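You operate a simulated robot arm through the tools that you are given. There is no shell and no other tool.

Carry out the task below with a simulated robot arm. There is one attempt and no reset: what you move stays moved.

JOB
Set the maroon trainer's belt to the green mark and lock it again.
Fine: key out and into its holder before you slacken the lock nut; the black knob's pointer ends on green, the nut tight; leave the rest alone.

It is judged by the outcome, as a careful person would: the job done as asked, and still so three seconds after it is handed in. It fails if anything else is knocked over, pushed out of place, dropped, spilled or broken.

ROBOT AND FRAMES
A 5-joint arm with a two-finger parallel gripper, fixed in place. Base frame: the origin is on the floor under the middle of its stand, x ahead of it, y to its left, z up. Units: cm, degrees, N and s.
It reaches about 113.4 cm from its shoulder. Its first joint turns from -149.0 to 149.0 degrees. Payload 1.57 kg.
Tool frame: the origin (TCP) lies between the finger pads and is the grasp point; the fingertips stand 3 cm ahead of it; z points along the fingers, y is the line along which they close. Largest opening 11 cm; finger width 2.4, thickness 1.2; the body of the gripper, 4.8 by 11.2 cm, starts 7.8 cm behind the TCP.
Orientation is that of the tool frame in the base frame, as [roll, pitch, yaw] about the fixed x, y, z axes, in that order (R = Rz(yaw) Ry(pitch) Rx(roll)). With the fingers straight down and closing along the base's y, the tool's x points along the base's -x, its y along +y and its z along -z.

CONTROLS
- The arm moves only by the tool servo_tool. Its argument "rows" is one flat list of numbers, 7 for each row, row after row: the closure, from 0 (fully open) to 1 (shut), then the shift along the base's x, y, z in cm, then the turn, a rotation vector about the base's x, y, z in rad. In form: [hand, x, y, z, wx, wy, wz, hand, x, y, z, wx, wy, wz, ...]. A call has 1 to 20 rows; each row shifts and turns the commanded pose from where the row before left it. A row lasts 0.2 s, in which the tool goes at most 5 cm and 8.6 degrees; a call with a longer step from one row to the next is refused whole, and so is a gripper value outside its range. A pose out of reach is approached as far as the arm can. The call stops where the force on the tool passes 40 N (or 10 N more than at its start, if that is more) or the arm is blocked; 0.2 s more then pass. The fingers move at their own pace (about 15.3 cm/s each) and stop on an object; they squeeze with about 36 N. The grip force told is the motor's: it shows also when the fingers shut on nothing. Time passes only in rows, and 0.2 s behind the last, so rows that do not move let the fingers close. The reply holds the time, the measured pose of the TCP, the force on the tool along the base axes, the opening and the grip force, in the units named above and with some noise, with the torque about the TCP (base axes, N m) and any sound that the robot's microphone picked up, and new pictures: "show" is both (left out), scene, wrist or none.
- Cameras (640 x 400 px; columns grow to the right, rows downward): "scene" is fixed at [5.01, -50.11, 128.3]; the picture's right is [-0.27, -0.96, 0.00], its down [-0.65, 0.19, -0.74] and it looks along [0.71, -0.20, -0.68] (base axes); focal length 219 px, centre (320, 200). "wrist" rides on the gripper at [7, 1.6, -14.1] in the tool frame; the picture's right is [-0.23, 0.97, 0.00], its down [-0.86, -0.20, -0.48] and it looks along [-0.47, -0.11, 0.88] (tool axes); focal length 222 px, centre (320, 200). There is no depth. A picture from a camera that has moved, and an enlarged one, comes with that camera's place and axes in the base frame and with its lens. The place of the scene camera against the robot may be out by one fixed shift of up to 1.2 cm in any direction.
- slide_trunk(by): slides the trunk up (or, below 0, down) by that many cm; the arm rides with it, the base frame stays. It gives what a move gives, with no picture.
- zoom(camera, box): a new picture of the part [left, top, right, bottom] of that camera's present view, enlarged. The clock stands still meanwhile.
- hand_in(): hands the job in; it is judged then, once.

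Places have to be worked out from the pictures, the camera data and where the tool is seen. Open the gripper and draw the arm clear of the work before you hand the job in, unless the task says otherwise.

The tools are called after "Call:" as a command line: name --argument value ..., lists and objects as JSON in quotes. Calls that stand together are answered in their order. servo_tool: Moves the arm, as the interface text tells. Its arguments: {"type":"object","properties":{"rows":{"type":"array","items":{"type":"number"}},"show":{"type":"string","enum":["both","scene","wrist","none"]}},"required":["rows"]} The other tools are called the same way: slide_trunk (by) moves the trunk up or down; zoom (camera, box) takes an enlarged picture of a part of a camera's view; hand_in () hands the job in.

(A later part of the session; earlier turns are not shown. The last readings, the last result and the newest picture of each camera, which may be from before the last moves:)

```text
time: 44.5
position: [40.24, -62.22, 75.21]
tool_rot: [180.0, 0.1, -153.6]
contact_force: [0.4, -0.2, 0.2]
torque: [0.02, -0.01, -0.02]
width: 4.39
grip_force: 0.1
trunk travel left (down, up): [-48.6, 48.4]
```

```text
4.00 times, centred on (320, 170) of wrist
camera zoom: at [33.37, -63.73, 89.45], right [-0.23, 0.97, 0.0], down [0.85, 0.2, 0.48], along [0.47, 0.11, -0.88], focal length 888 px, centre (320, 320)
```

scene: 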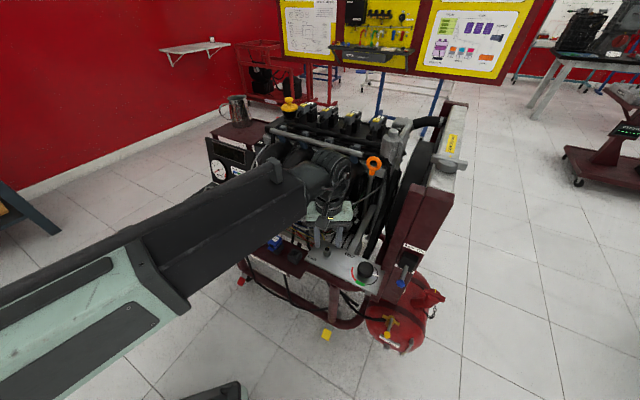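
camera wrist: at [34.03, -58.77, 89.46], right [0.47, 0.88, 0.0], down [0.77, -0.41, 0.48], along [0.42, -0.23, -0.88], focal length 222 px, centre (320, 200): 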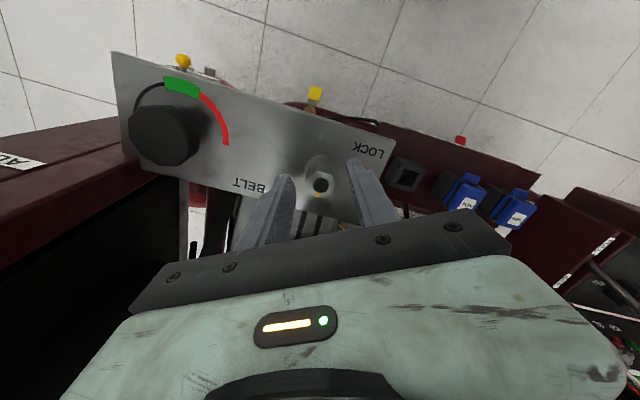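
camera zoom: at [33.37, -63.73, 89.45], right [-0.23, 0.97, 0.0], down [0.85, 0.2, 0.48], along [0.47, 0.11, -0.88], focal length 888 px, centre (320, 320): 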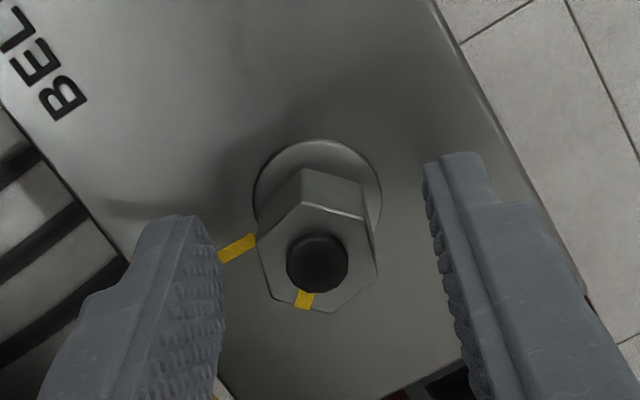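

The marks now differ by ~41°, nut rotated counter-clockwise. I swing the open gripper back 60° around the nut.

Call:
servo_tool --rows '[0.6, 0, 0, 0, 0, 0, -0.1164, 0.6, 0, 0, 0, 0, 0, -0.1164, 0.6, 0, 0, 0, 0, 0, -0.1164, 0.6, 0, 0, 0, 0, 0, -0.1164, 0.6, 0, 0, 0, 0, 0, -0.1164, 0.6, 0, 0, 0, 0, 0, -0.1164, 0.6, 0, 0, 0, 0, 0, -0.1164, 0.6, 0, 0, 0, 0, 0, -0.1164, 0.6, 0, 0, 0, 0, 0, -0.1164]' --show "wrist"

Call:
zoom --camera "wrist" --box '[260, 120, 380, 220]'

Call:
zoom --camera "scene" --box '[280, 185, 370, 255]'

```text
time: 46.5
position: [40.17, -62.17, 75.18]
tool_rot: [-180.0, 0.1, 146.2]
contact_force: [-0.5, -0.1, -0.5]
torque: [0.02, 0.02, -0.02]
width: 4.42
grip_force: 0.0
trunk travel left (down, up): [-48.6, 48.4]
camera wrist: at [35.49, -56.85, 89.45], right [0.73, 0.68, 0.0], down [0.6, -0.64, 0.48], along [0.33, -0.35, -0.88], focal length 222 px, centre (320, 200)
```

wrist: 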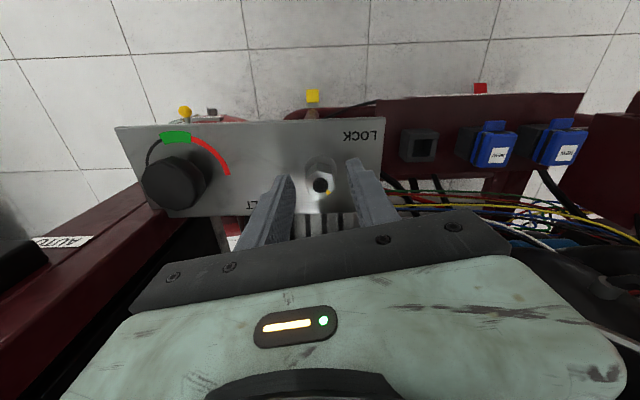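

```text
4.00 times, centred on (320, 170) of wrist
camera zoom: at [35.49, -56.85, 89.45], right [0.73, 0.68, 0.0], down [0.6, -0.64, 0.48], along [0.33, -0.35, -0.88], focal length 888 px, centre (320, 320)
```

zoom: 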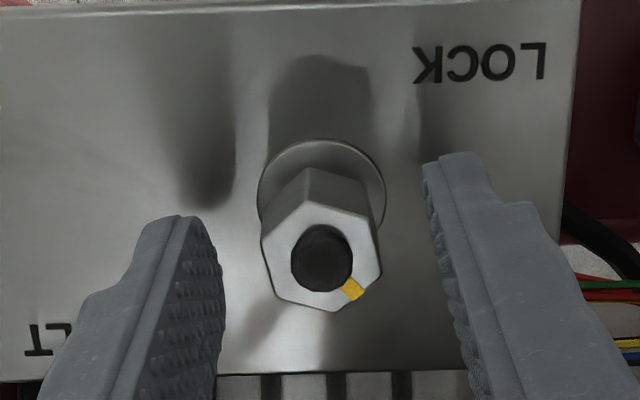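

```text
5.71 times, centred on (325, 220) of scene
camera zoom: at [5.01, -50.11, 128.3], right [-0.27, -0.96, 0.0], down [-0.65, 0.19, -0.74], along [0.71, -0.2, -0.68], focal length 1251 px, centre (291, 86)
```

zoom: 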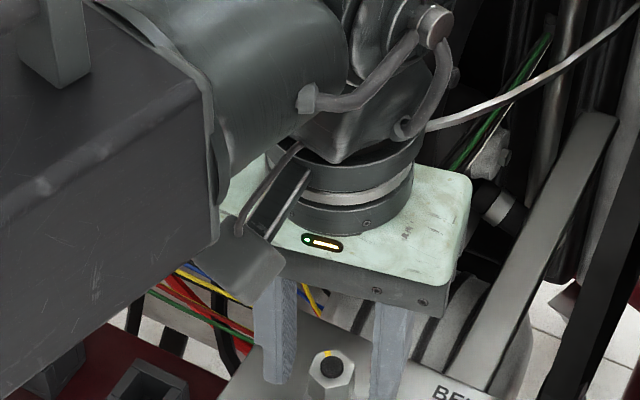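

No contact during the swing; flats line up again. I close and turn another ~60° counter-clockwise, watching forces.

Call:
servo_tool --rows '[0.75, 0, 0, 0, 0, 0, 0, 1, 0, 0, 0, 0, 0, 0, 1, 0, 0, 0, 0, 0, 0, 1, 0, 0, 0, 0, 0, 0.06, 1, 0, 0, 0, 0, 0, 0.06, 1, 0, 0, 0, 0, 0, 0.06, 1, 0, 0, 0, 0, 0, 0.06]' --show "none"

```text
time: 48.1
position: [40.26, -62.13, 75.28]
tool_rot: [180.0, 0.1, 160.1]
contact_force: [3.2, 1.5, -0.5]
torque: [0.21, 0.21, 0.02]
width: 2.2
grip_force: 34.1
trunk travel left (down, up): [-48.6, 48.4]
```

Low forces, the nut follows. I continue turning counter-clockwise by another ~46°.

Call:
servo_tool --rows '[1, 0, 0, 0, 0, 0, 0.08, 1, 0, 0, 0, 0, 0, 0.08, 1, 0, 0, 0, 0, 0, 0.08, 1, 0, 0, 0, 0, 0, 0.08, 1, 0, 0, 0, 0, 0, 0.08, 1, 0, 0, 0, 0, 0, 0.08, 1, 0, 0, 0, 0, 0, 0.08, 1, 0, 0, 0, 0, 0, 0.08, 1, 0, 0, 0, 0, 0, 0.08, 1, 0, 0, 0, 0, 0, 0.08]' --show "none"

Call:
zoom --camera "wrist" --box '[260, 120, 380, 220]'

```text
time: 50.3
position: [40.25, -62.21, 75.17]
tool_rot: [-179.9, 0.2, -154.1]
contact_force: [3.7, -7.2, 5.5]
torque: [0.0, -0.2, -0.03]
width: 2.2
grip_force: 35.5
trunk travel left (down, up): [-48.6, 48.4]
```

```text
4.00 times, centred on (320, 170) of wrist
camera zoom: at [33.38, -63.73, 89.45], right [-0.22, 0.98, 0.0], down [0.86, 0.19, 0.48], along [0.47, 0.11, -0.88], focal length 888 px, centre (320, 320)
```

zoom: 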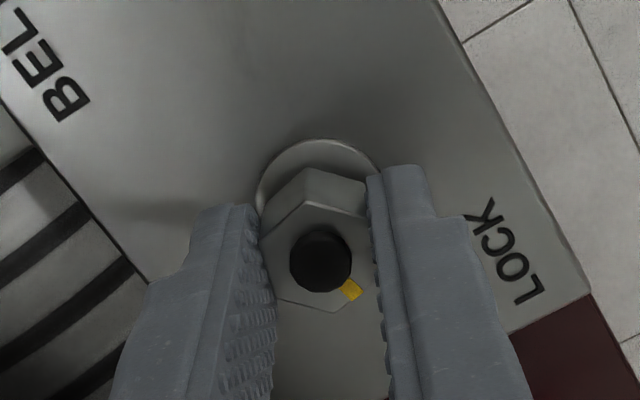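

The nut is now ~100° slack. I open, rise 16 cm, and go look at the knob.

Call:
servo_tool --rows '[0.85, 0, 0, 0, 0, 0, 0, 0.7, 0, 0, 0, 0, 0, 0, 0.5, 0, 0, 0, 0, 0, 0, 0.5, 0, 0, 0, 0, 0, 0]' --show "none"

Call:
slide_trunk --by 16

Call:
servo_tool --rows '[0.3, -1.9, -2.1, 0, 0, 0, 0, 0.3, -1.9, -2.1, 0, 0, 0, 0, 0.3, -1.9, -2.1, 0, 0, 0, 0, 0.3, -1.9, -2.1, 0, 0, 0, 0]' --show "both"

```text
time: 51.3
position: [40.28, -62.13, 75.17]
tool_rot: [180.0, 0.1, -154.2]
contact_force: [0.4, -0.6, 0.7]
torque: [-0.01, 0.02, 0.02]
width: 5.49
grip_force: 0.1
trunk travel left (down, up): [-48.6, 48.4]
```

```text
time: 53.1
position: [40.27, -62.2, 91.21]
tool_rot: [-179.9, 0.0, -154.1]
contact_force: [0.6, 0.1, 0.2]
torque: [-0.01, -0.02, 0.04]
width: 5.53
grip_force: 0.1
trunk travel left (down, up): [-64.6, 32.4]
```

```text
time: 54.1
position: [32.5, -70.59, 91.24]
tool_rot: [179.9, 0.1, -154.0]
contact_force: [-0.2, 0.3, 0.1]
torque: [0.03, -0.03, -0.02]
width: 7.7
grip_force: 0.0
trunk travel left (down, up): [-64.6, 32.4]
camera wrist: at [25.74, -72.06, 105.46], right [-0.22, 0.98, 0.0], down [0.86, 0.19, 0.48], along [0.47, 0.11, -0.88], focal length 222 px, centre (320, 200)
```

scene: 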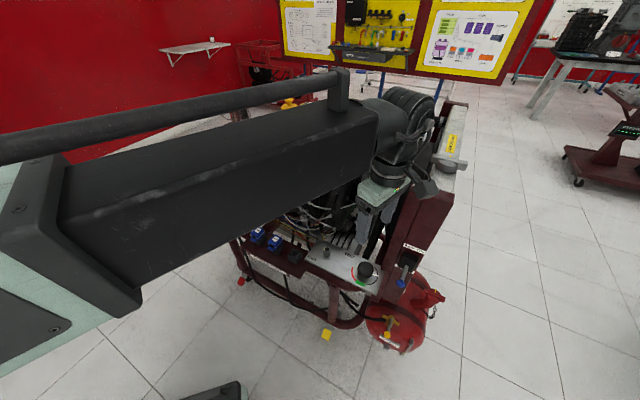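
wrist: 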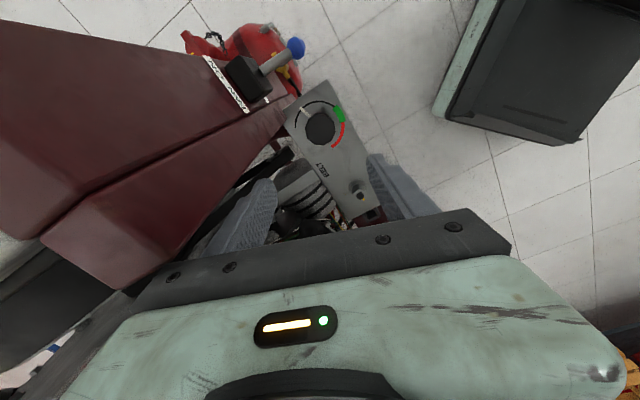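

I zoom on the knob and on the tall maroon column next to it, to locate both relative to the gripper.

Call:
zoom --camera "wrist" --box '[270, 80, 390, 220]'

Call:
zoom --camera "wrist" --box '[285, 90, 355, 150]'

Call:
zoom --camera "scene" --box '[310, 150, 470, 300]'

```text
2.86 times, centred on (330, 150) of wrist
camera zoom: at [25.74, -72.06, 105.46], right [-0.22, 0.98, 0.0], down [0.86, 0.19, 0.48], along [0.47, 0.11, -0.88], focal length 635 px, centre (291, 343)
```

zoom: 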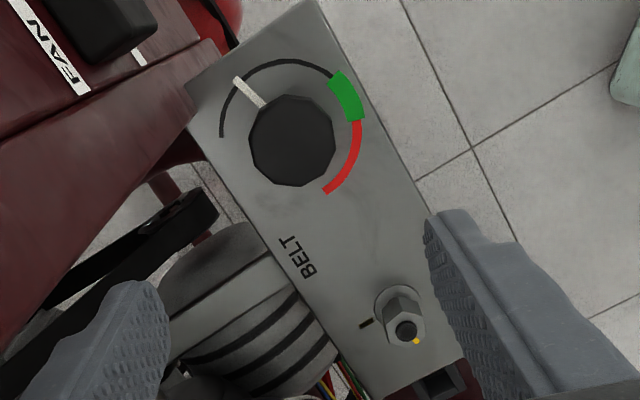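

```text
6.67 times, centred on (320, 120) of wrist
camera zoom: at [25.74, -72.06, 105.46], right [-0.22, 0.98, 0.0], down [0.86, 0.19, 0.48], along [0.47, 0.11, -0.88], focal length 1481 px, centre (320, 733)
```

zoom: 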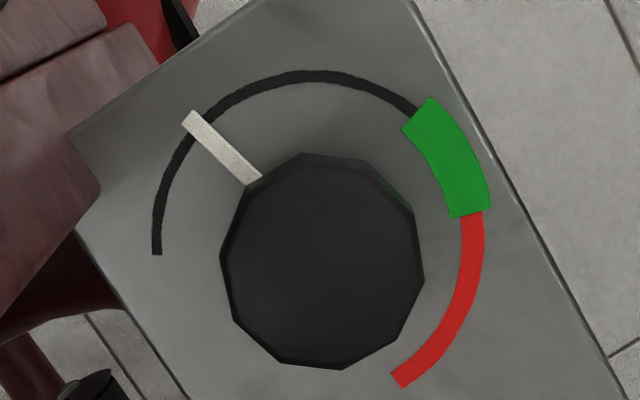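

```text
2.67 times, centred on (390, 225) of scene
camera zoom: at [5.01, -50.11, 128.3], right [-0.27, -0.96, 0.0], down [-0.65, 0.19, -0.74], along [0.71, -0.2, -0.68], focal length 584 px, centre (133, 133)
```

zoom: 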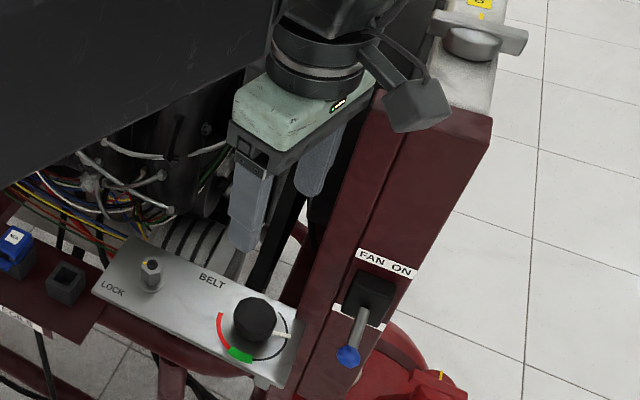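

The scale circle centre fits at (32.2, -70.7): pointer now at 236°, green spans 115°–156° (centre ≈135°), so the knob must turn ≈101° clockwise. A tall maroon column stands near (30.7, -76.6), about 6 cm from the knob axis, so I map the things behind the plate too.

Call:
zoom --camera "wrist" --box '[200, 90, 350, 240]'

Call:
zoom --camera "scene" --box '[330, 200, 430, 290]'

```text
2.67 times, centred on (275, 165) of wrist
camera zoom: at [25.74, -72.06, 105.46], right [-0.22, 0.98, 0.0], down [0.86, 0.19, 0.48], along [0.47, 0.11, -0.88], focal length 592 px, centre (440, 293)
```

zoom: 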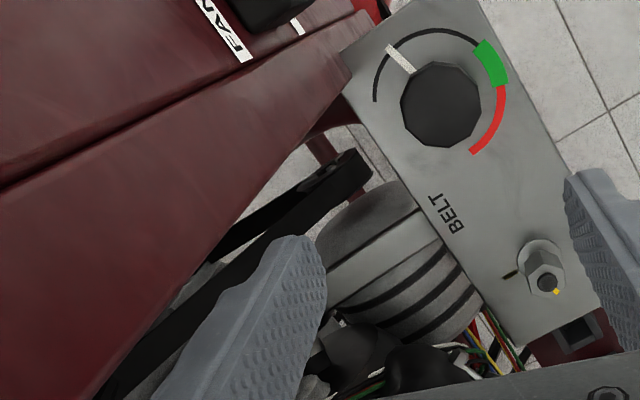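

```text
4.44 times, centred on (380, 245) of scene
camera zoom: at [5.01, -50.11, 128.3], right [-0.27, -0.96, 0.0], down [-0.65, 0.19, -0.74], along [0.71, -0.2, -0.68], focal length 973 px, centre (53, 0)
```

zoom: 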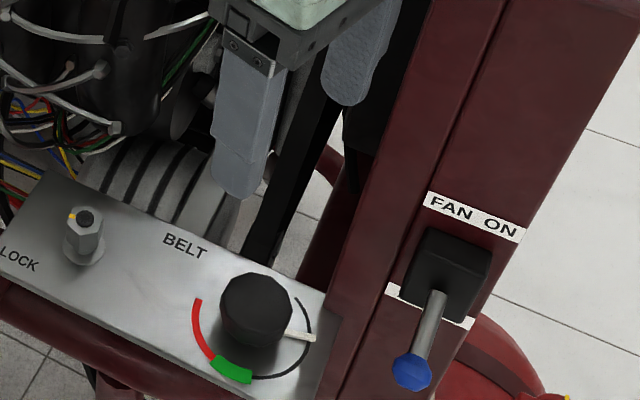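

The column's exact edge matters for clearance, so I rise 22 cm and move over to look straight down on it.

Call:
slide_trunk --by 22

Call:
servo_tool --rows '[0.3, 1.5, -0.8, 0, 0, 0, 0, 0.3, 1.5, -0.8, 0, 0, 0, 0, 0.3, 1.5, -0.8, 0, 0, 0, 0]' --show "wrist"

Call:
zoom --camera "wrist" --box '[230, 40, 390, 190]'

```text
time: 56.4
position: [32.48, -70.55, 113.23]
tool_rot: [179.9, 0.2, -154.0]
contact_force: [-0.4, -0.7, 0.9]
torque: [-0.01, 0.01, 0.01]
width: 7.71
grip_force: 0.0
trunk travel left (down, up): [-86.6, 10.4]
```

```text
time: 57.2
position: [37.2, -72.92, 113.26]
tool_rot: [-180.0, 0.1, -154.1]
contact_force: [0.0, 0.0, -0.6]
torque: [0.01, -0.01, 0.01]
width: 7.68
grip_force: 0.1
trunk travel left (down, up): [-86.6, 10.4]
camera wrist: at [30.3, -74.47, 127.45], right [-0.22, 0.98, 0.0], down [0.86, 0.19, 0.48], along [0.47, 0.11, -0.88], focal length 222 px, centre (320, 200)
```

wrist: 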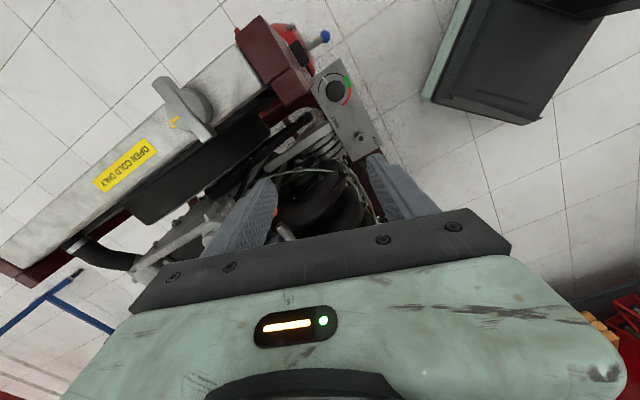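

```text
2.67 times, centred on (310, 115) of wrist
camera zoom: at [30.3, -74.47, 127.45], right [-0.22, 0.98, 0.0], down [0.86, 0.19, 0.48], along [0.47, 0.11, -0.88], focal length 592 px, centre (347, 427)
```

zoom: 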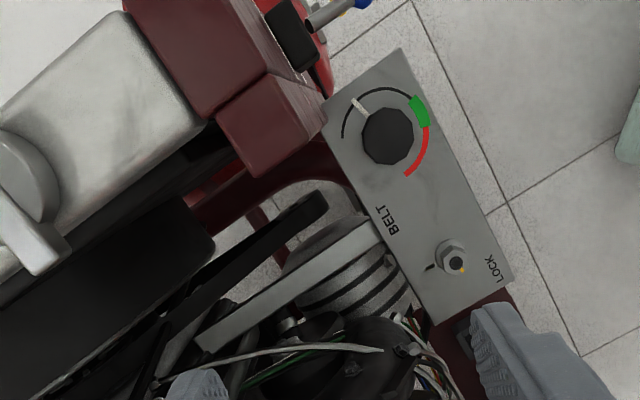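

This plan view shows two maroon blocks beyond the plate's end. I zoom in to measure their corners.

Call:
zoom --camera "wrist" --box '[270, 50, 360, 125]'

Call:
zoom --camera "wrist" --box '[250, 90, 370, 190]'

```text
5.33 times, centred on (315, 88) of wrist
camera zoom: at [30.3, -74.47, 127.45], right [-0.22, 0.98, 0.0], down [0.86, 0.19, 0.48], along [0.47, 0.11, -0.88], focal length 1185 px, centre (347, 800)
```

zoom: 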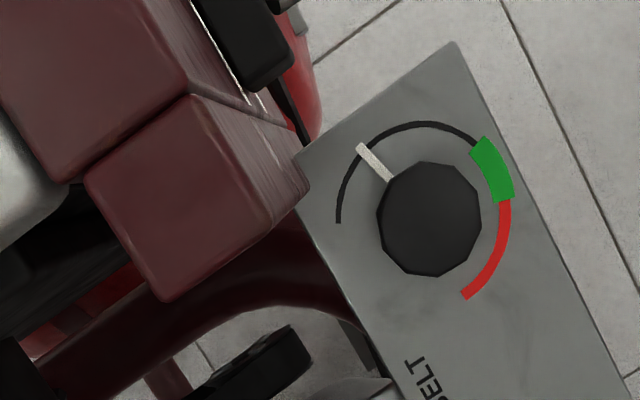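

```text
4.00 times, centred on (310, 140) of wrist
camera zoom: at [30.3, -74.47, 127.45], right [-0.22, 0.98, 0.0], down [0.86, 0.19, 0.48], along [0.47, 0.11, -0.88], focal length 888 px, centre (360, 440)
```

zoom: 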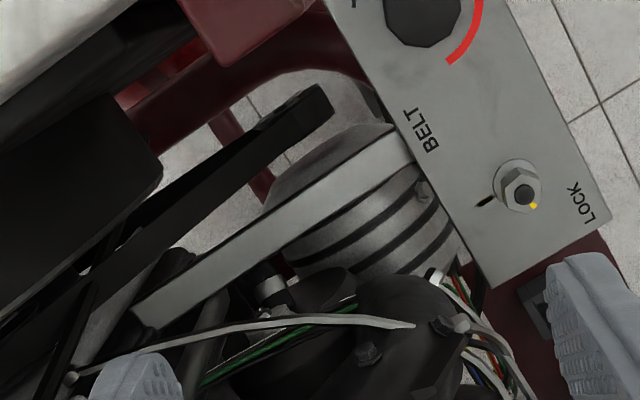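

The maroon post corner is at about (32.1, -75.7) rising to z≈100, only ~5 cm from the knob axis, so the wrist housing above the gripper needs checking too. I look at the arm's wrist shape in the scene view.

Call:
servo_tool --rows '[0.3, 0, 0, 0, 0, 0, 0]' --show "scene"

Call:
zoom --camera "scene" --box '[300, 0, 500, 200]'

```text
time: 57.6
position: [37.06, -72.89, 113.27]
tool_rot: [180.0, 0.2, -154.1]
contact_force: [-0.4, -0.2, 0.4]
torque: [-0.01, -0.01, 0.01]
width: 7.7
grip_force: 0.0
trunk travel left (down, up): [-86.6, 10.4]
```

scene: 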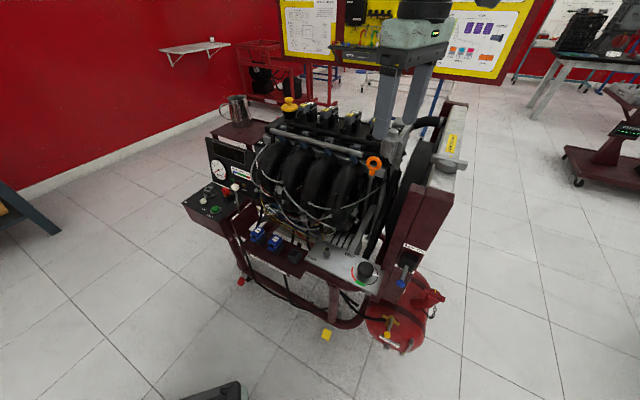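

```text
2.00 times, centred on (400, 100) of scene
camera zoom: at [5.01, -50.11, 128.3], right [-0.27, -0.96, 0.0], down [-0.65, 0.19, -0.74], along [0.71, -0.2, -0.68], focal length 438 px, centre (160, 400)
```

zoom: 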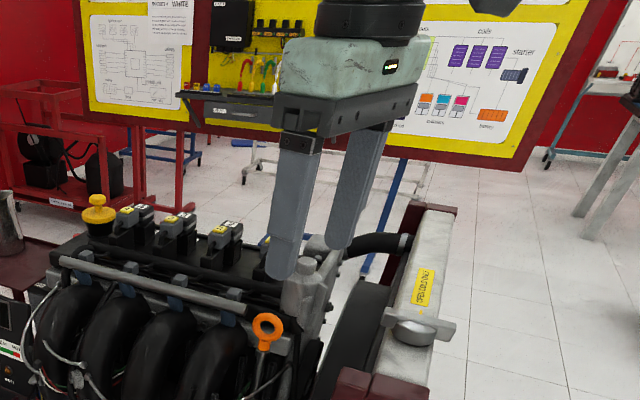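

I turn back to yaw ≈96° (the orientation for the first knob stroke, camera away from the post) above the knob at this safe height, then will descend partway and inspect the wrist against the post.

Call:
servo_tool --rows '[0.3, -0.35, 0.168, 0, 0, 0, -0.137, 0.3, -0.35, 0.168, 0, 0, 0, -0.137, 0.3, -0.35, 0.168, 0, 0, 0, -0.137, 0.3, -0.35, 0.168, 0, 0, 0, -0.137, 0.3, -0.35, 0.168, 0, 0, 0, -0.137, 0.3, -0.35, 0.168, 0, 0, 0, -0.137, 0.3, -0.35, 0.168, 0, 0, 0, -0.137, 0.3, -0.35, 0.168, 0, 0, 0, -0.137, 0.3, -0.35, 0.168, 0, 0, 0, -0.137, 0.3, -0.35, 0.168, 0, 0, 0, -0.137, 0.3, -0.35, 0.168, 0, 0, 0, -0.137, 0.3, -0.35, 0.168, 0, 0, 0, -0.137, 0.3, -0.35, 0.168, 0, 0, 0, -0.137, 0.3, -0.35, 0.168, 0, 0, 0, -0.137]' --show "none"

Call:
slide_trunk --by -20

Call:
servo_tool --rows '[0.3, 0, 0, 0, 0, 0, 0]' --show "both"

Call:
zoom --camera "scene" --box '[300, 30, 500, 230]'

```text
time: 60.6
position: [32.22, -70.48, 113.34]
tool_rot: [179.9, 0.2, 95.7]
contact_force: [0.5, 0.7, 0.4]
torque: [-0.01, 0.03, -0.01]
width: 7.7
grip_force: 0.0
trunk travel left (down, up): [-86.6, 10.4]
```

```text
time: 62.8
position: [32.15, -70.68, 93.27]
tool_rot: [-180.0, 0.1, 95.9]
contact_force: [-0.4, 0.6, -0.3]
torque: [-0.01, 0.03, -0.01]
width: 7.7
grip_force: 0.1
trunk travel left (down, up): [-66.6, 30.4]
```

```text
time: 63.2
position: [32.16, -70.49, 93.28]
tool_rot: [-180.0, 0.1, 96.0]
contact_force: [0.1, 0.2, -0.2]
torque: [0.01, 0.01, -0.01]
width: 7.7
grip_force: 0.0
trunk travel left (down, up): [-66.6, 30.4]
camera wrist: at [33.27, -63.37, 107.46], right [0.99, -0.12, 0.0], down [-0.11, -0.87, 0.48], along [-0.06, -0.48, -0.88], focal length 222 px, centre (320, 200)
```

scene: 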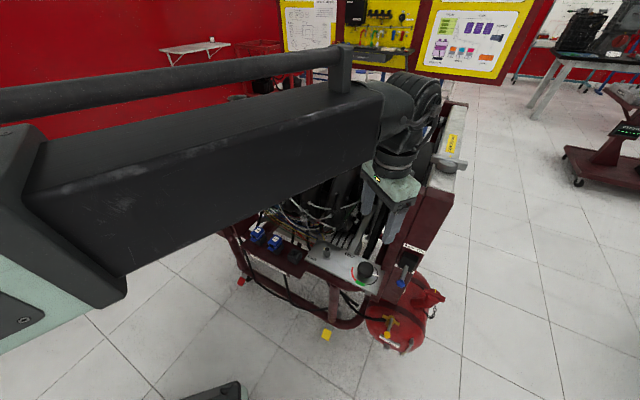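
wrist: 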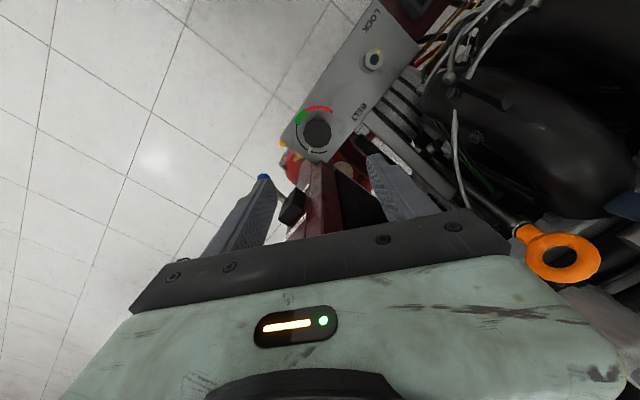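

```text
2.00 times, centred on (400, 130) of scene
camera zoom: at [5.01, -50.11, 128.3], right [-0.27, -0.96, 0.0], down [-0.65, 0.19, -0.74], along [0.71, -0.2, -0.68], focal length 438 px, centre (160, 340)
```

zoom: 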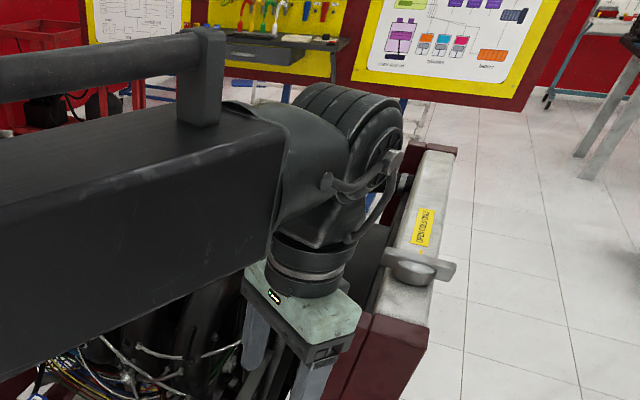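

The wrist housing bulges ~6 cm past the tool axis toward the post, so the post's top height is critical. I zoom on it in the current wrist view.

Call:
zoom --camera "wrist" --box '[250, 90, 400, 245]'

Call:
zoom --camera "scene" --box '[340, 100, 480, 240]'

```text
2.58 times, centred on (325, 168) of wrist
camera zoom: at [33.27, -63.37, 107.46], right [0.99, -0.12, 0.0], down [-0.11, -0.87, 0.48], along [-0.06, -0.48, -0.88], focal length 573 px, centre (307, 284)
```

zoom: 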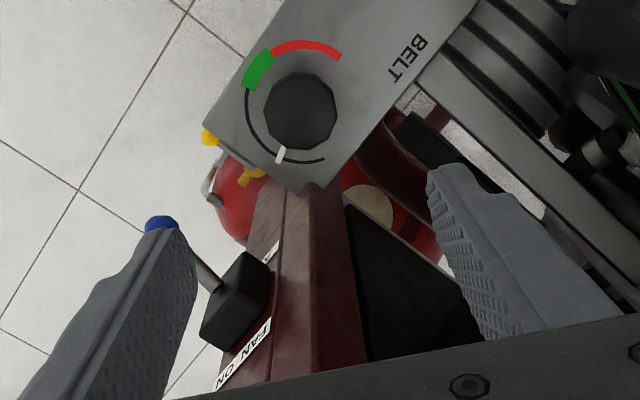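

```text
2.86 times, centred on (410, 170) of scene
camera zoom: at [5.01, -50.11, 128.3], right [-0.27, -0.96, 0.0], down [-0.65, 0.19, -0.74], along [0.71, -0.2, -0.68], focal length 625 px, centre (63, 286)
```

zoom: 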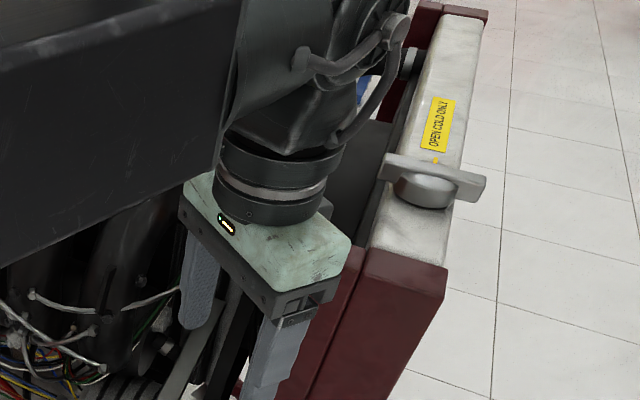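

Post B rises to z≈100, 5 cm from the knob axis, and the wrist housing would hit it if I gripped the knob centrally. Instead I'll push the pointer clockwise with one finger of the wide-open gripper, keeping the tool axis ~6 cm in front of the plate. I open fully, move to (26.3, -70.9) and turn to yaw 56°.

Call:
servo_tool --rows '[0, -0.975, -0.06, 0, 0, 0, -0.1164, 0, -0.975, -0.06, 0, 0, 0, -0.1164, 0, -0.975, -0.06, 0, 0, 0, -0.1164, 0, -0.975, -0.06, 0, 0, 0, -0.1164, 0, -0.975, -0.06, 0, 0, 0, -0.1164, 0, -0.975, -0.06, 0, 0, 0, -0.1164]' --show "both"

Call:
zoom --camera "wrist" --box '[280, 80, 440, 220]'

Call:
zoom --camera "scene" --box '[300, 30, 480, 230]'

```text
time: 64.6
position: [26.84, -70.79, 93.2]
tool_rot: [179.9, -0.1, 56.1]
contact_force: [21.2, 13.2, -2.3]
torque: [-0.44, 1.03, 1.64]
width: 10.99
grip_force: 0.0
trunk travel left (down, up): [-66.6, 30.4]
camera wrist: at [32.18, -65.78, 107.48], right [0.68, -0.73, 0.0], down [-0.64, -0.6, 0.48], along [-0.35, -0.33, -0.88], focal length 222 px, centre (320, 200)
```

scene: 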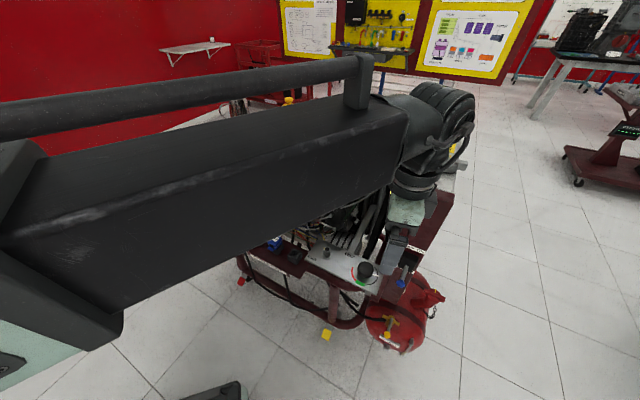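
wrist: 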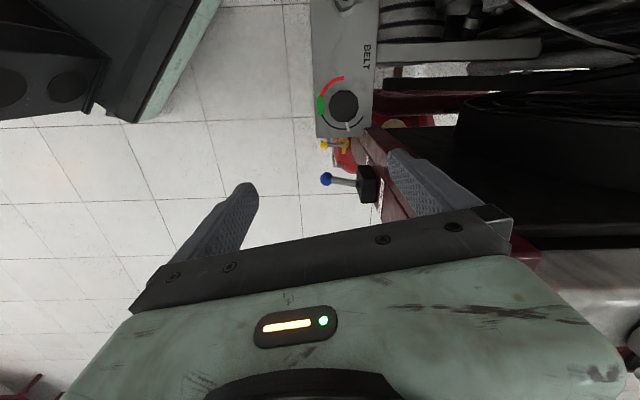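

```text
2.86 times, centred on (360, 150) of wrist
camera zoom: at [32.18, -65.78, 107.48], right [0.68, -0.73, 0.0], down [-0.64, -0.6, 0.48], along [-0.35, -0.33, -0.88], focal length 635 px, centre (206, 343)
```

zoom: 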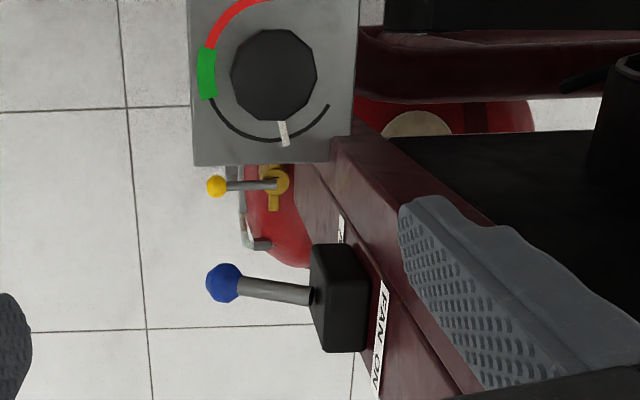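

```text
2.00 times, centred on (390, 130) of scene
camera zoom: at [5.01, -50.11, 128.3], right [-0.27, -0.96, 0.0], down [-0.65, 0.19, -0.74], along [0.71, -0.2, -0.68], focal length 438 px, centre (180, 340)
```

zoom: 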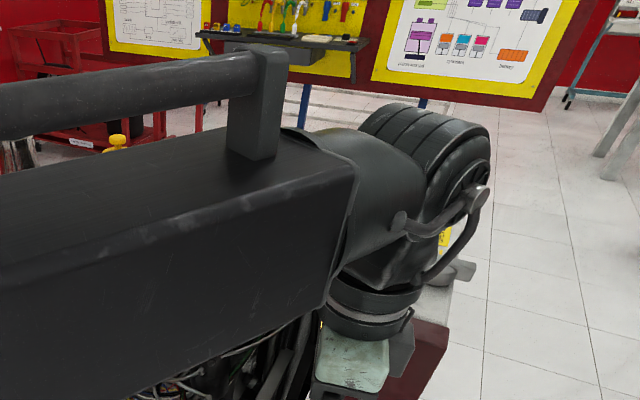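

There is contact: while opening near the post, a finger touched it (about 25 N). I back off along the contact normal right away and rise above the post.

Call:
servo_tool --rows '[0, 0.6, 0.4, 0, 0, 0, 0, 0, 0.5, 0.5, 0, 0, 0, 0]' --show "none"

Call:
slide_trunk --by 14

Call:
servo_tool --rows '[0.3, 0, 0, 0, 0, 0, 0, 0.3, 0, 0, 0, 0, 0, 0]' --show "both"

```text
time: 65.2
position: [27.35, -70.1, 93.17]
tool_rot: [-179.8, 0.2, 55.8]
contact_force: [0.5, -0.2, 0.4]
torque: [0.0, 0.0, 0.0]
width: 10.97
grip_force: 0.2
trunk travel left (down, up): [-66.6, 30.4]
```

```text
time: 66.9
position: [27.53, -70.11, 107.28]
tool_rot: [-179.9, 0.1, 55.9]
contact_force: [-0.7, 0.1, -0.1]
torque: [-0.01, -0.01, -0.01]
width: 11.01
grip_force: 0.1
trunk travel left (down, up): [-80.6, 16.4]
```

```text
time: 67.5
position: [27.33, -70.07, 107.22]
tool_rot: [179.9, 0.1, 55.8]
contact_force: [-0.5, 0.6, -0.5]
torque: [-0.02, -0.01, 0.02]
width: 7.68
grip_force: 0.0
trunk travel left (down, up): [-80.6, 16.4]
camera wrist: at [32.86, -65.11, 121.45], right [0.68, -0.73, 0.0], down [-0.64, -0.6, 0.48], along [-0.35, -0.33, -0.88], focal length 222 px, centre (320, 200)
```

scene: 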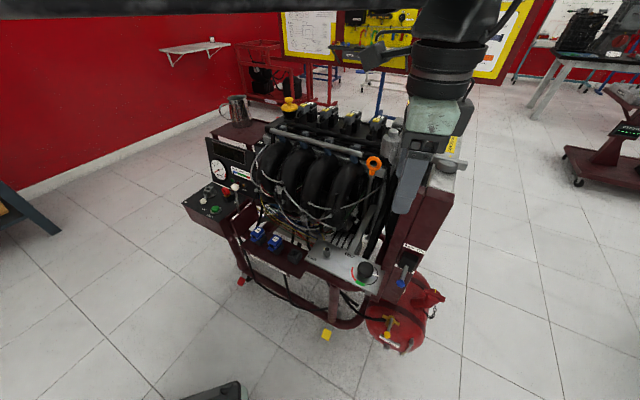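
wrist: 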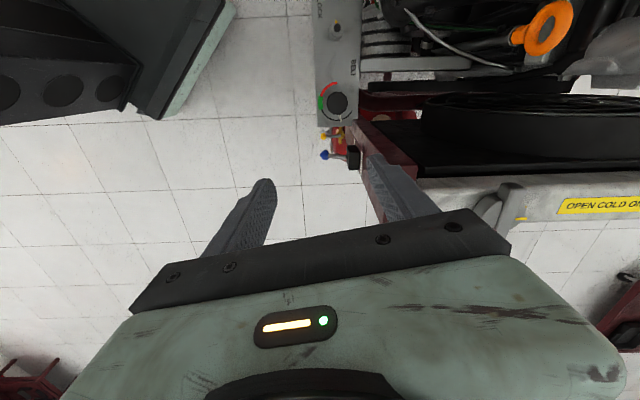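

All clear again, nothing displaced. New plan: grip the knob centrally but with the tool tilted ~12° so the wrist leans back from the post. First, at this safe height, I go above the knob with yaw 106° (closing along 16°).

Call:
servo_tool --rows '[0.4, 0.67, -0.06, 0, 0, 0, 0.1247, 0.4, 0.67, -0.06, 0, 0, 0, 0.1247, 0.4, 0.67, -0.06, 0, 0, 0, 0.1247, 0.4, 0.67, -0.06, 0, 0, 0, 0.1247, 0.4, 0.67, -0.06, 0, 0, 0, 0.1247, 0.4, 0.67, -0.06, 0, 0, 0, 0.1247, 0.4, 0.67, -0.06, 0, 0, 0, 0.1247]' --show "none"

Call:
servo_tool --rows '[0.4, 0, 0, 0, -0.0666, 0.021, 0, 0.4, 0, 0, 0, -0.0666, 0.021, 0, 0.4, 0, 0, 0, -0.0666, 0.021, 0]' --show "both"

```text
time: 69.1
position: [32.11, -70.55, 107.25]
tool_rot: [-179.9, 0.0, 106.0]
contact_force: [-0.4, 0.0, -0.3]
torque: [0.03, 0.04, -0.01]
width: 6.58
grip_force: 0.0
trunk travel left (down, up): [-80.6, 16.4]
```

```text
time: 69.9
position: [32.26, -70.5, 107.78]
tool_rot: [-173.3, 10.1, 106.4]
contact_force: [0.1, -0.4, 0.6]
torque: [0.05, 0.02, -0.03]
width: 6.59
grip_force: 0.0
out of reach, approached as far as the arm can: row 3
trunk travel left (down, up): [-80.6, 16.4]
camera wrist: at [32.78, -60.55, 120.27], right [1.0, 0.04, -0.07], down [0.08, -0.76, 0.64], along [-0.03, -0.64, -0.76], focal length 222 px, centre (320, 200)
```

scene: 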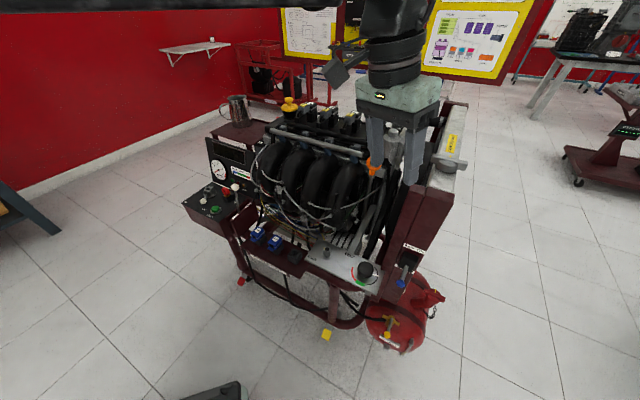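
wrist: 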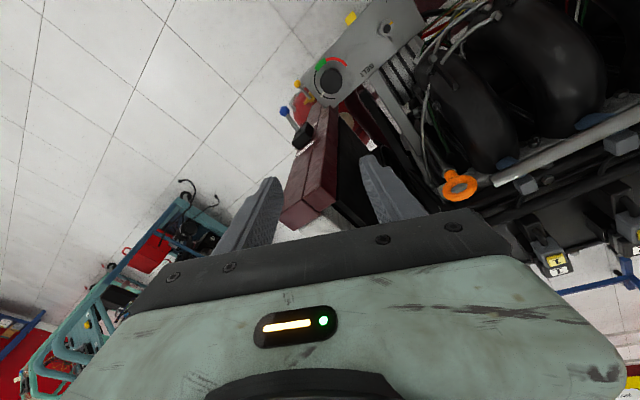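

The tilt works (12°, wrist leaning away from the post; z only +0.5). I zoom on the knob and the post top in this view to refine positions before descending.

Call:
zoom --camera "wrist" --box '[290, 40, 370, 120]'

Call:
zoom --camera "wrist" --box '[240, 90, 400, 250]'

```text
5.00 times, centred on (330, 80) of wrist
camera zoom: at [32.78, -60.55, 120.27], right [1.0, 0.04, -0.07], down [0.08, -0.76, 0.64], along [-0.03, -0.64, -0.76], focal length 1111 px, centre (270, 800)
```

zoom: 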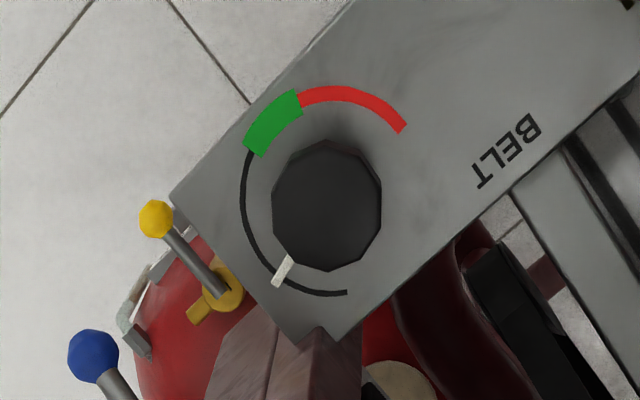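

```text
2.50 times, centred on (320, 170) of wrist
camera zoom: at [32.78, -60.55, 120.27], right [1.0, 0.04, -0.07], down [0.08, -0.76, 0.64], along [-0.03, -0.64, -0.76], focal length 555 px, centre (320, 275)
```

zoom: 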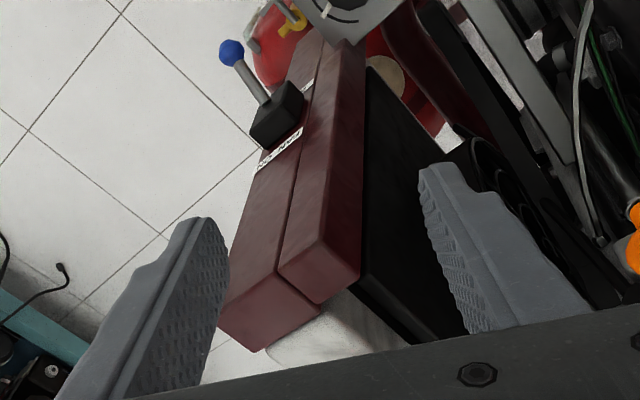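

Post top corner confirmed at (32.0, -75.5, 99.7); knob axis ≈(32.05, -70.65). I shift to put the tilted pads around the knob axis and descend 25 cm, checking forces.

Call:
servo_tool --rows '[0.47, 0.1, 0.36, 0, 0, 0, 0]' --show "none"

Call:
slide_trunk --by -14

Call:
servo_tool --rows '[0.47, 0, 0, 0, 0, 0, 0]' --show "both"

```text
time: 70.3
position: [32.25, -70.11, 107.85]
tool_rot: [-173.2, 10.1, 106.6]
contact_force: [0.3, 0.1, -0.4]
torque: [-0.01, 0.05, 0.0]
width: 5.84
grip_force: 0.2
trunk travel left (down, up): [-80.6, 16.4]
```

```text
time: 71.9
position: [32.23, -70.1, 93.72]
tool_rot: [-173.3, 10.1, 106.6]
contact_force: [-0.1, -0.5, -0.2]
torque: [0.0, 0.02, 0.01]
width: 5.84
grip_force: 0.0
trunk travel left (down, up): [-66.6, 30.4]
```

```text
time: 72.3
position: [32.31, -70.1, 93.75]
tool_rot: [-173.3, 10.0, 106.5]
contact_force: [-0.1, 0.6, 0.7]
torque: [0.02, 0.0, 0.02]
width: 5.84
grip_force: 0.1
trunk travel left (down, up): [-66.6, 30.4]
camera wrist: at [32.86, -60.2, 106.27], right [1.0, 0.04, -0.07], down [0.08, -0.76, 0.64], along [-0.03, -0.64, -0.76], focal length 222 px, centre (320, 200)
```

scene: 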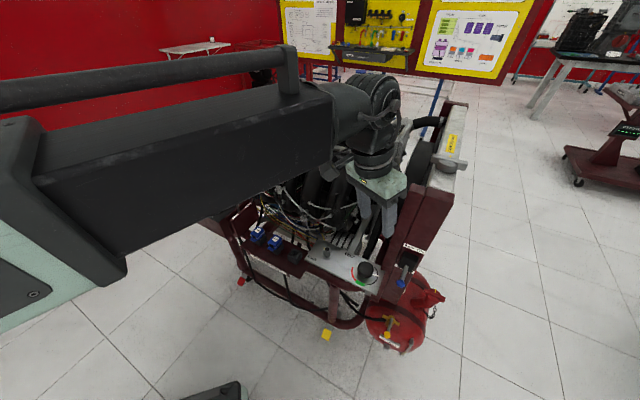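
wrist: 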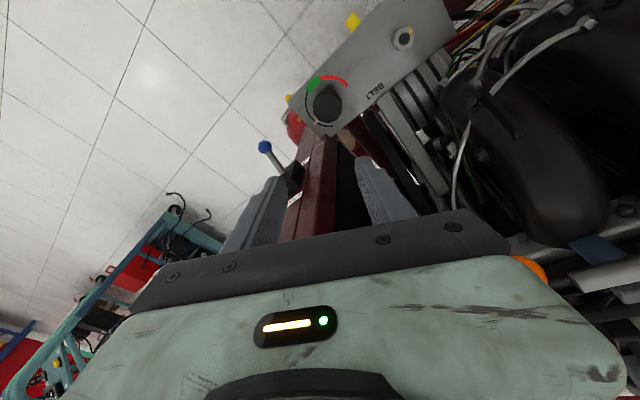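

Good clearance now between housing and post. I go down another 13 cm and re-check.

Call:
slide_trunk --by -13

Call:
servo_tool --rows '[0.47, 0, 0, 0, 0, 0, 0]' --show "both"

Call:
zoom --camera "wrist" --box '[260, 80, 400, 210]'

Call:
zoom --camera "scene" --box '[310, 130, 450, 300]'

```text
time: 73.9
position: [32.33, -70.14, 80.69]
tool_rot: [-173.3, 10.0, 106.6]
contact_force: [0.5, -0.1, -1.2]
torque: [-0.03, -0.02, 0.0]
width: 5.83
grip_force: 0.1
trunk travel left (down, up): [-53.6, 43.4]
```

```text
time: 74.3
position: [32.19, -70.11, 80.75]
tool_rot: [-173.3, 10.1, 106.5]
contact_force: [0.5, 0.4, -0.5]
torque: [-0.04, 0.0, -0.02]
width: 5.82
grip_force: 0.1
trunk travel left (down, up): [-53.6, 43.4]
camera wrist: at [32.86, -60.2, 93.27], right [1.0, 0.04, -0.07], down [0.08, -0.76, 0.64], along [-0.03, -0.64, -0.76], focal length 222 px, centre (320, 200)
```

scene: 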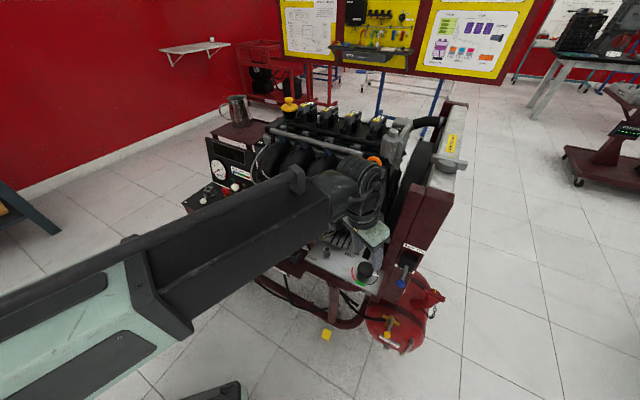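
wrist: 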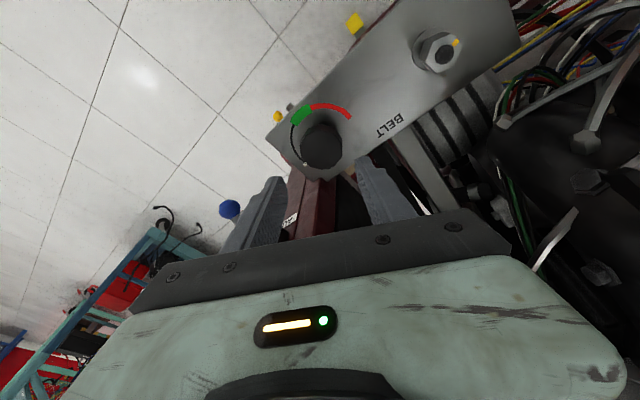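

```text
3.08 times, centred on (330, 145) of wrist
camera zoom: at [32.86, -60.2, 93.27], right [1.0, 0.04, -0.07], down [0.08, -0.76, 0.64], along [-0.03, -0.64, -0.76], focal length 684 px, centre (289, 369)
```

zoom: 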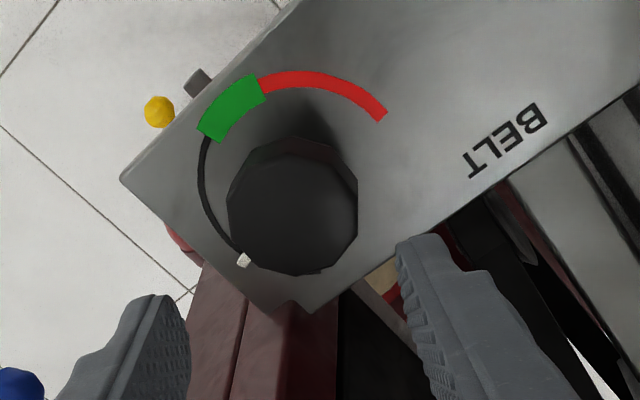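

```text
2.35 times, centred on (380, 215) of scene
camera zoom: at [5.01, -50.11, 128.3], right [-0.27, -0.96, 0.0], down [-0.65, 0.19, -0.74], along [0.71, -0.2, -0.68], focal length 515 px, centre (179, 165)
```

zoom: 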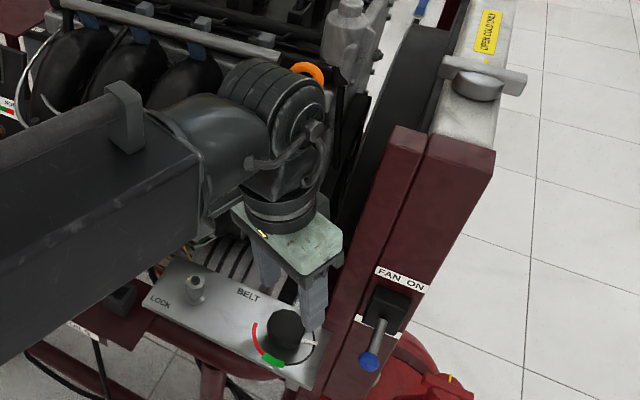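

Everything is clear. I descend 5.6 cm more so the tips come near the knob's mid-height, and look again.

Call:
slide_trunk --by -5.6

Call:
servo_tool --rows '[0.47, 0, 0, 0, 0, 0, 0]' --show "both"

Call:
zoom --camera "wrist" --box '[250, 100, 400, 230]'

Call:
zoom --camera "scene" --box '[330, 210, 430, 300]'

```text
time: 75.3
position: [32.27, -70.06, 75.19]
tool_rot: [-173.2, 10.0, 106.5]
contact_force: [0.0, -0.3, 0.2]
torque: [-0.01, -0.01, -0.02]
width: 5.84
grip_force: 0.0
trunk travel left (down, up): [-48.0, 49.0]
```

```text
time: 75.7
position: [32.2, -70.23, 75.29]
tool_rot: [-173.3, 10.1, 106.4]
contact_force: [-0.1, 0.1, -0.3]
torque: [-0.01, 0.0, -0.03]
width: 5.85
grip_force: 0.0
trunk travel left (down, up): [-48.0, 49.0]
camera wrist: at [32.86, -60.2, 87.67], right [1.0, 0.04, -0.07], down [0.08, -0.76, 0.64], along [-0.03, -0.64, -0.76], focal length 222 px, centre (320, 200)
```

scene: 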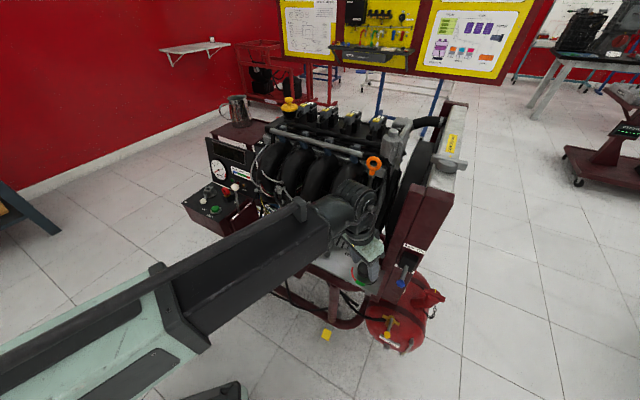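
wrist: 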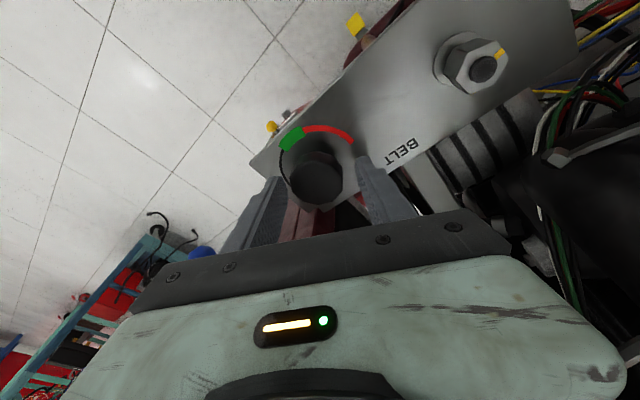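

```text
3.08 times, centred on (325, 165) of wrist
camera zoom: at [32.86, -60.2, 87.67], right [1.0, 0.04, -0.07], down [0.08, -0.76, 0.64], along [-0.03, -0.64, -0.76], focal length 684 px, centre (305, 308)
```

zoom: 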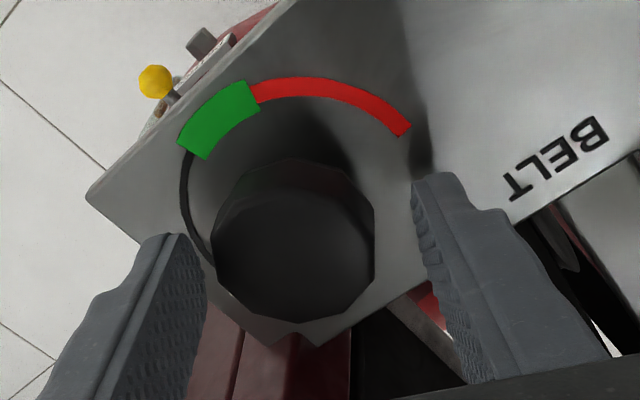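

```text
4.44 times, centred on (380, 255) of scene
camera zoom: at [5.01, -50.11, 128.3], right [-0.27, -0.96, 0.0], down [-0.65, 0.19, -0.74], along [0.71, -0.2, -0.68], focal length 973 px, centre (53, -44)
```

zoom: 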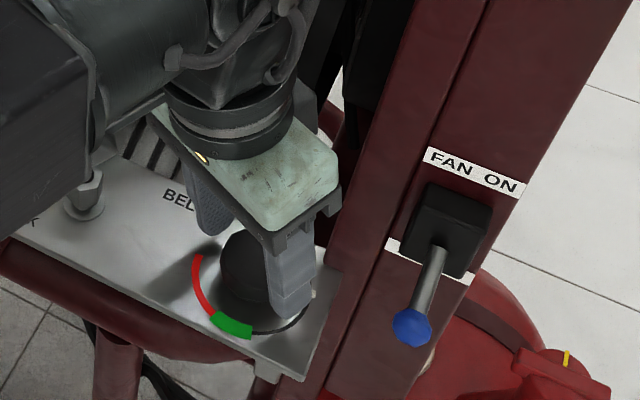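

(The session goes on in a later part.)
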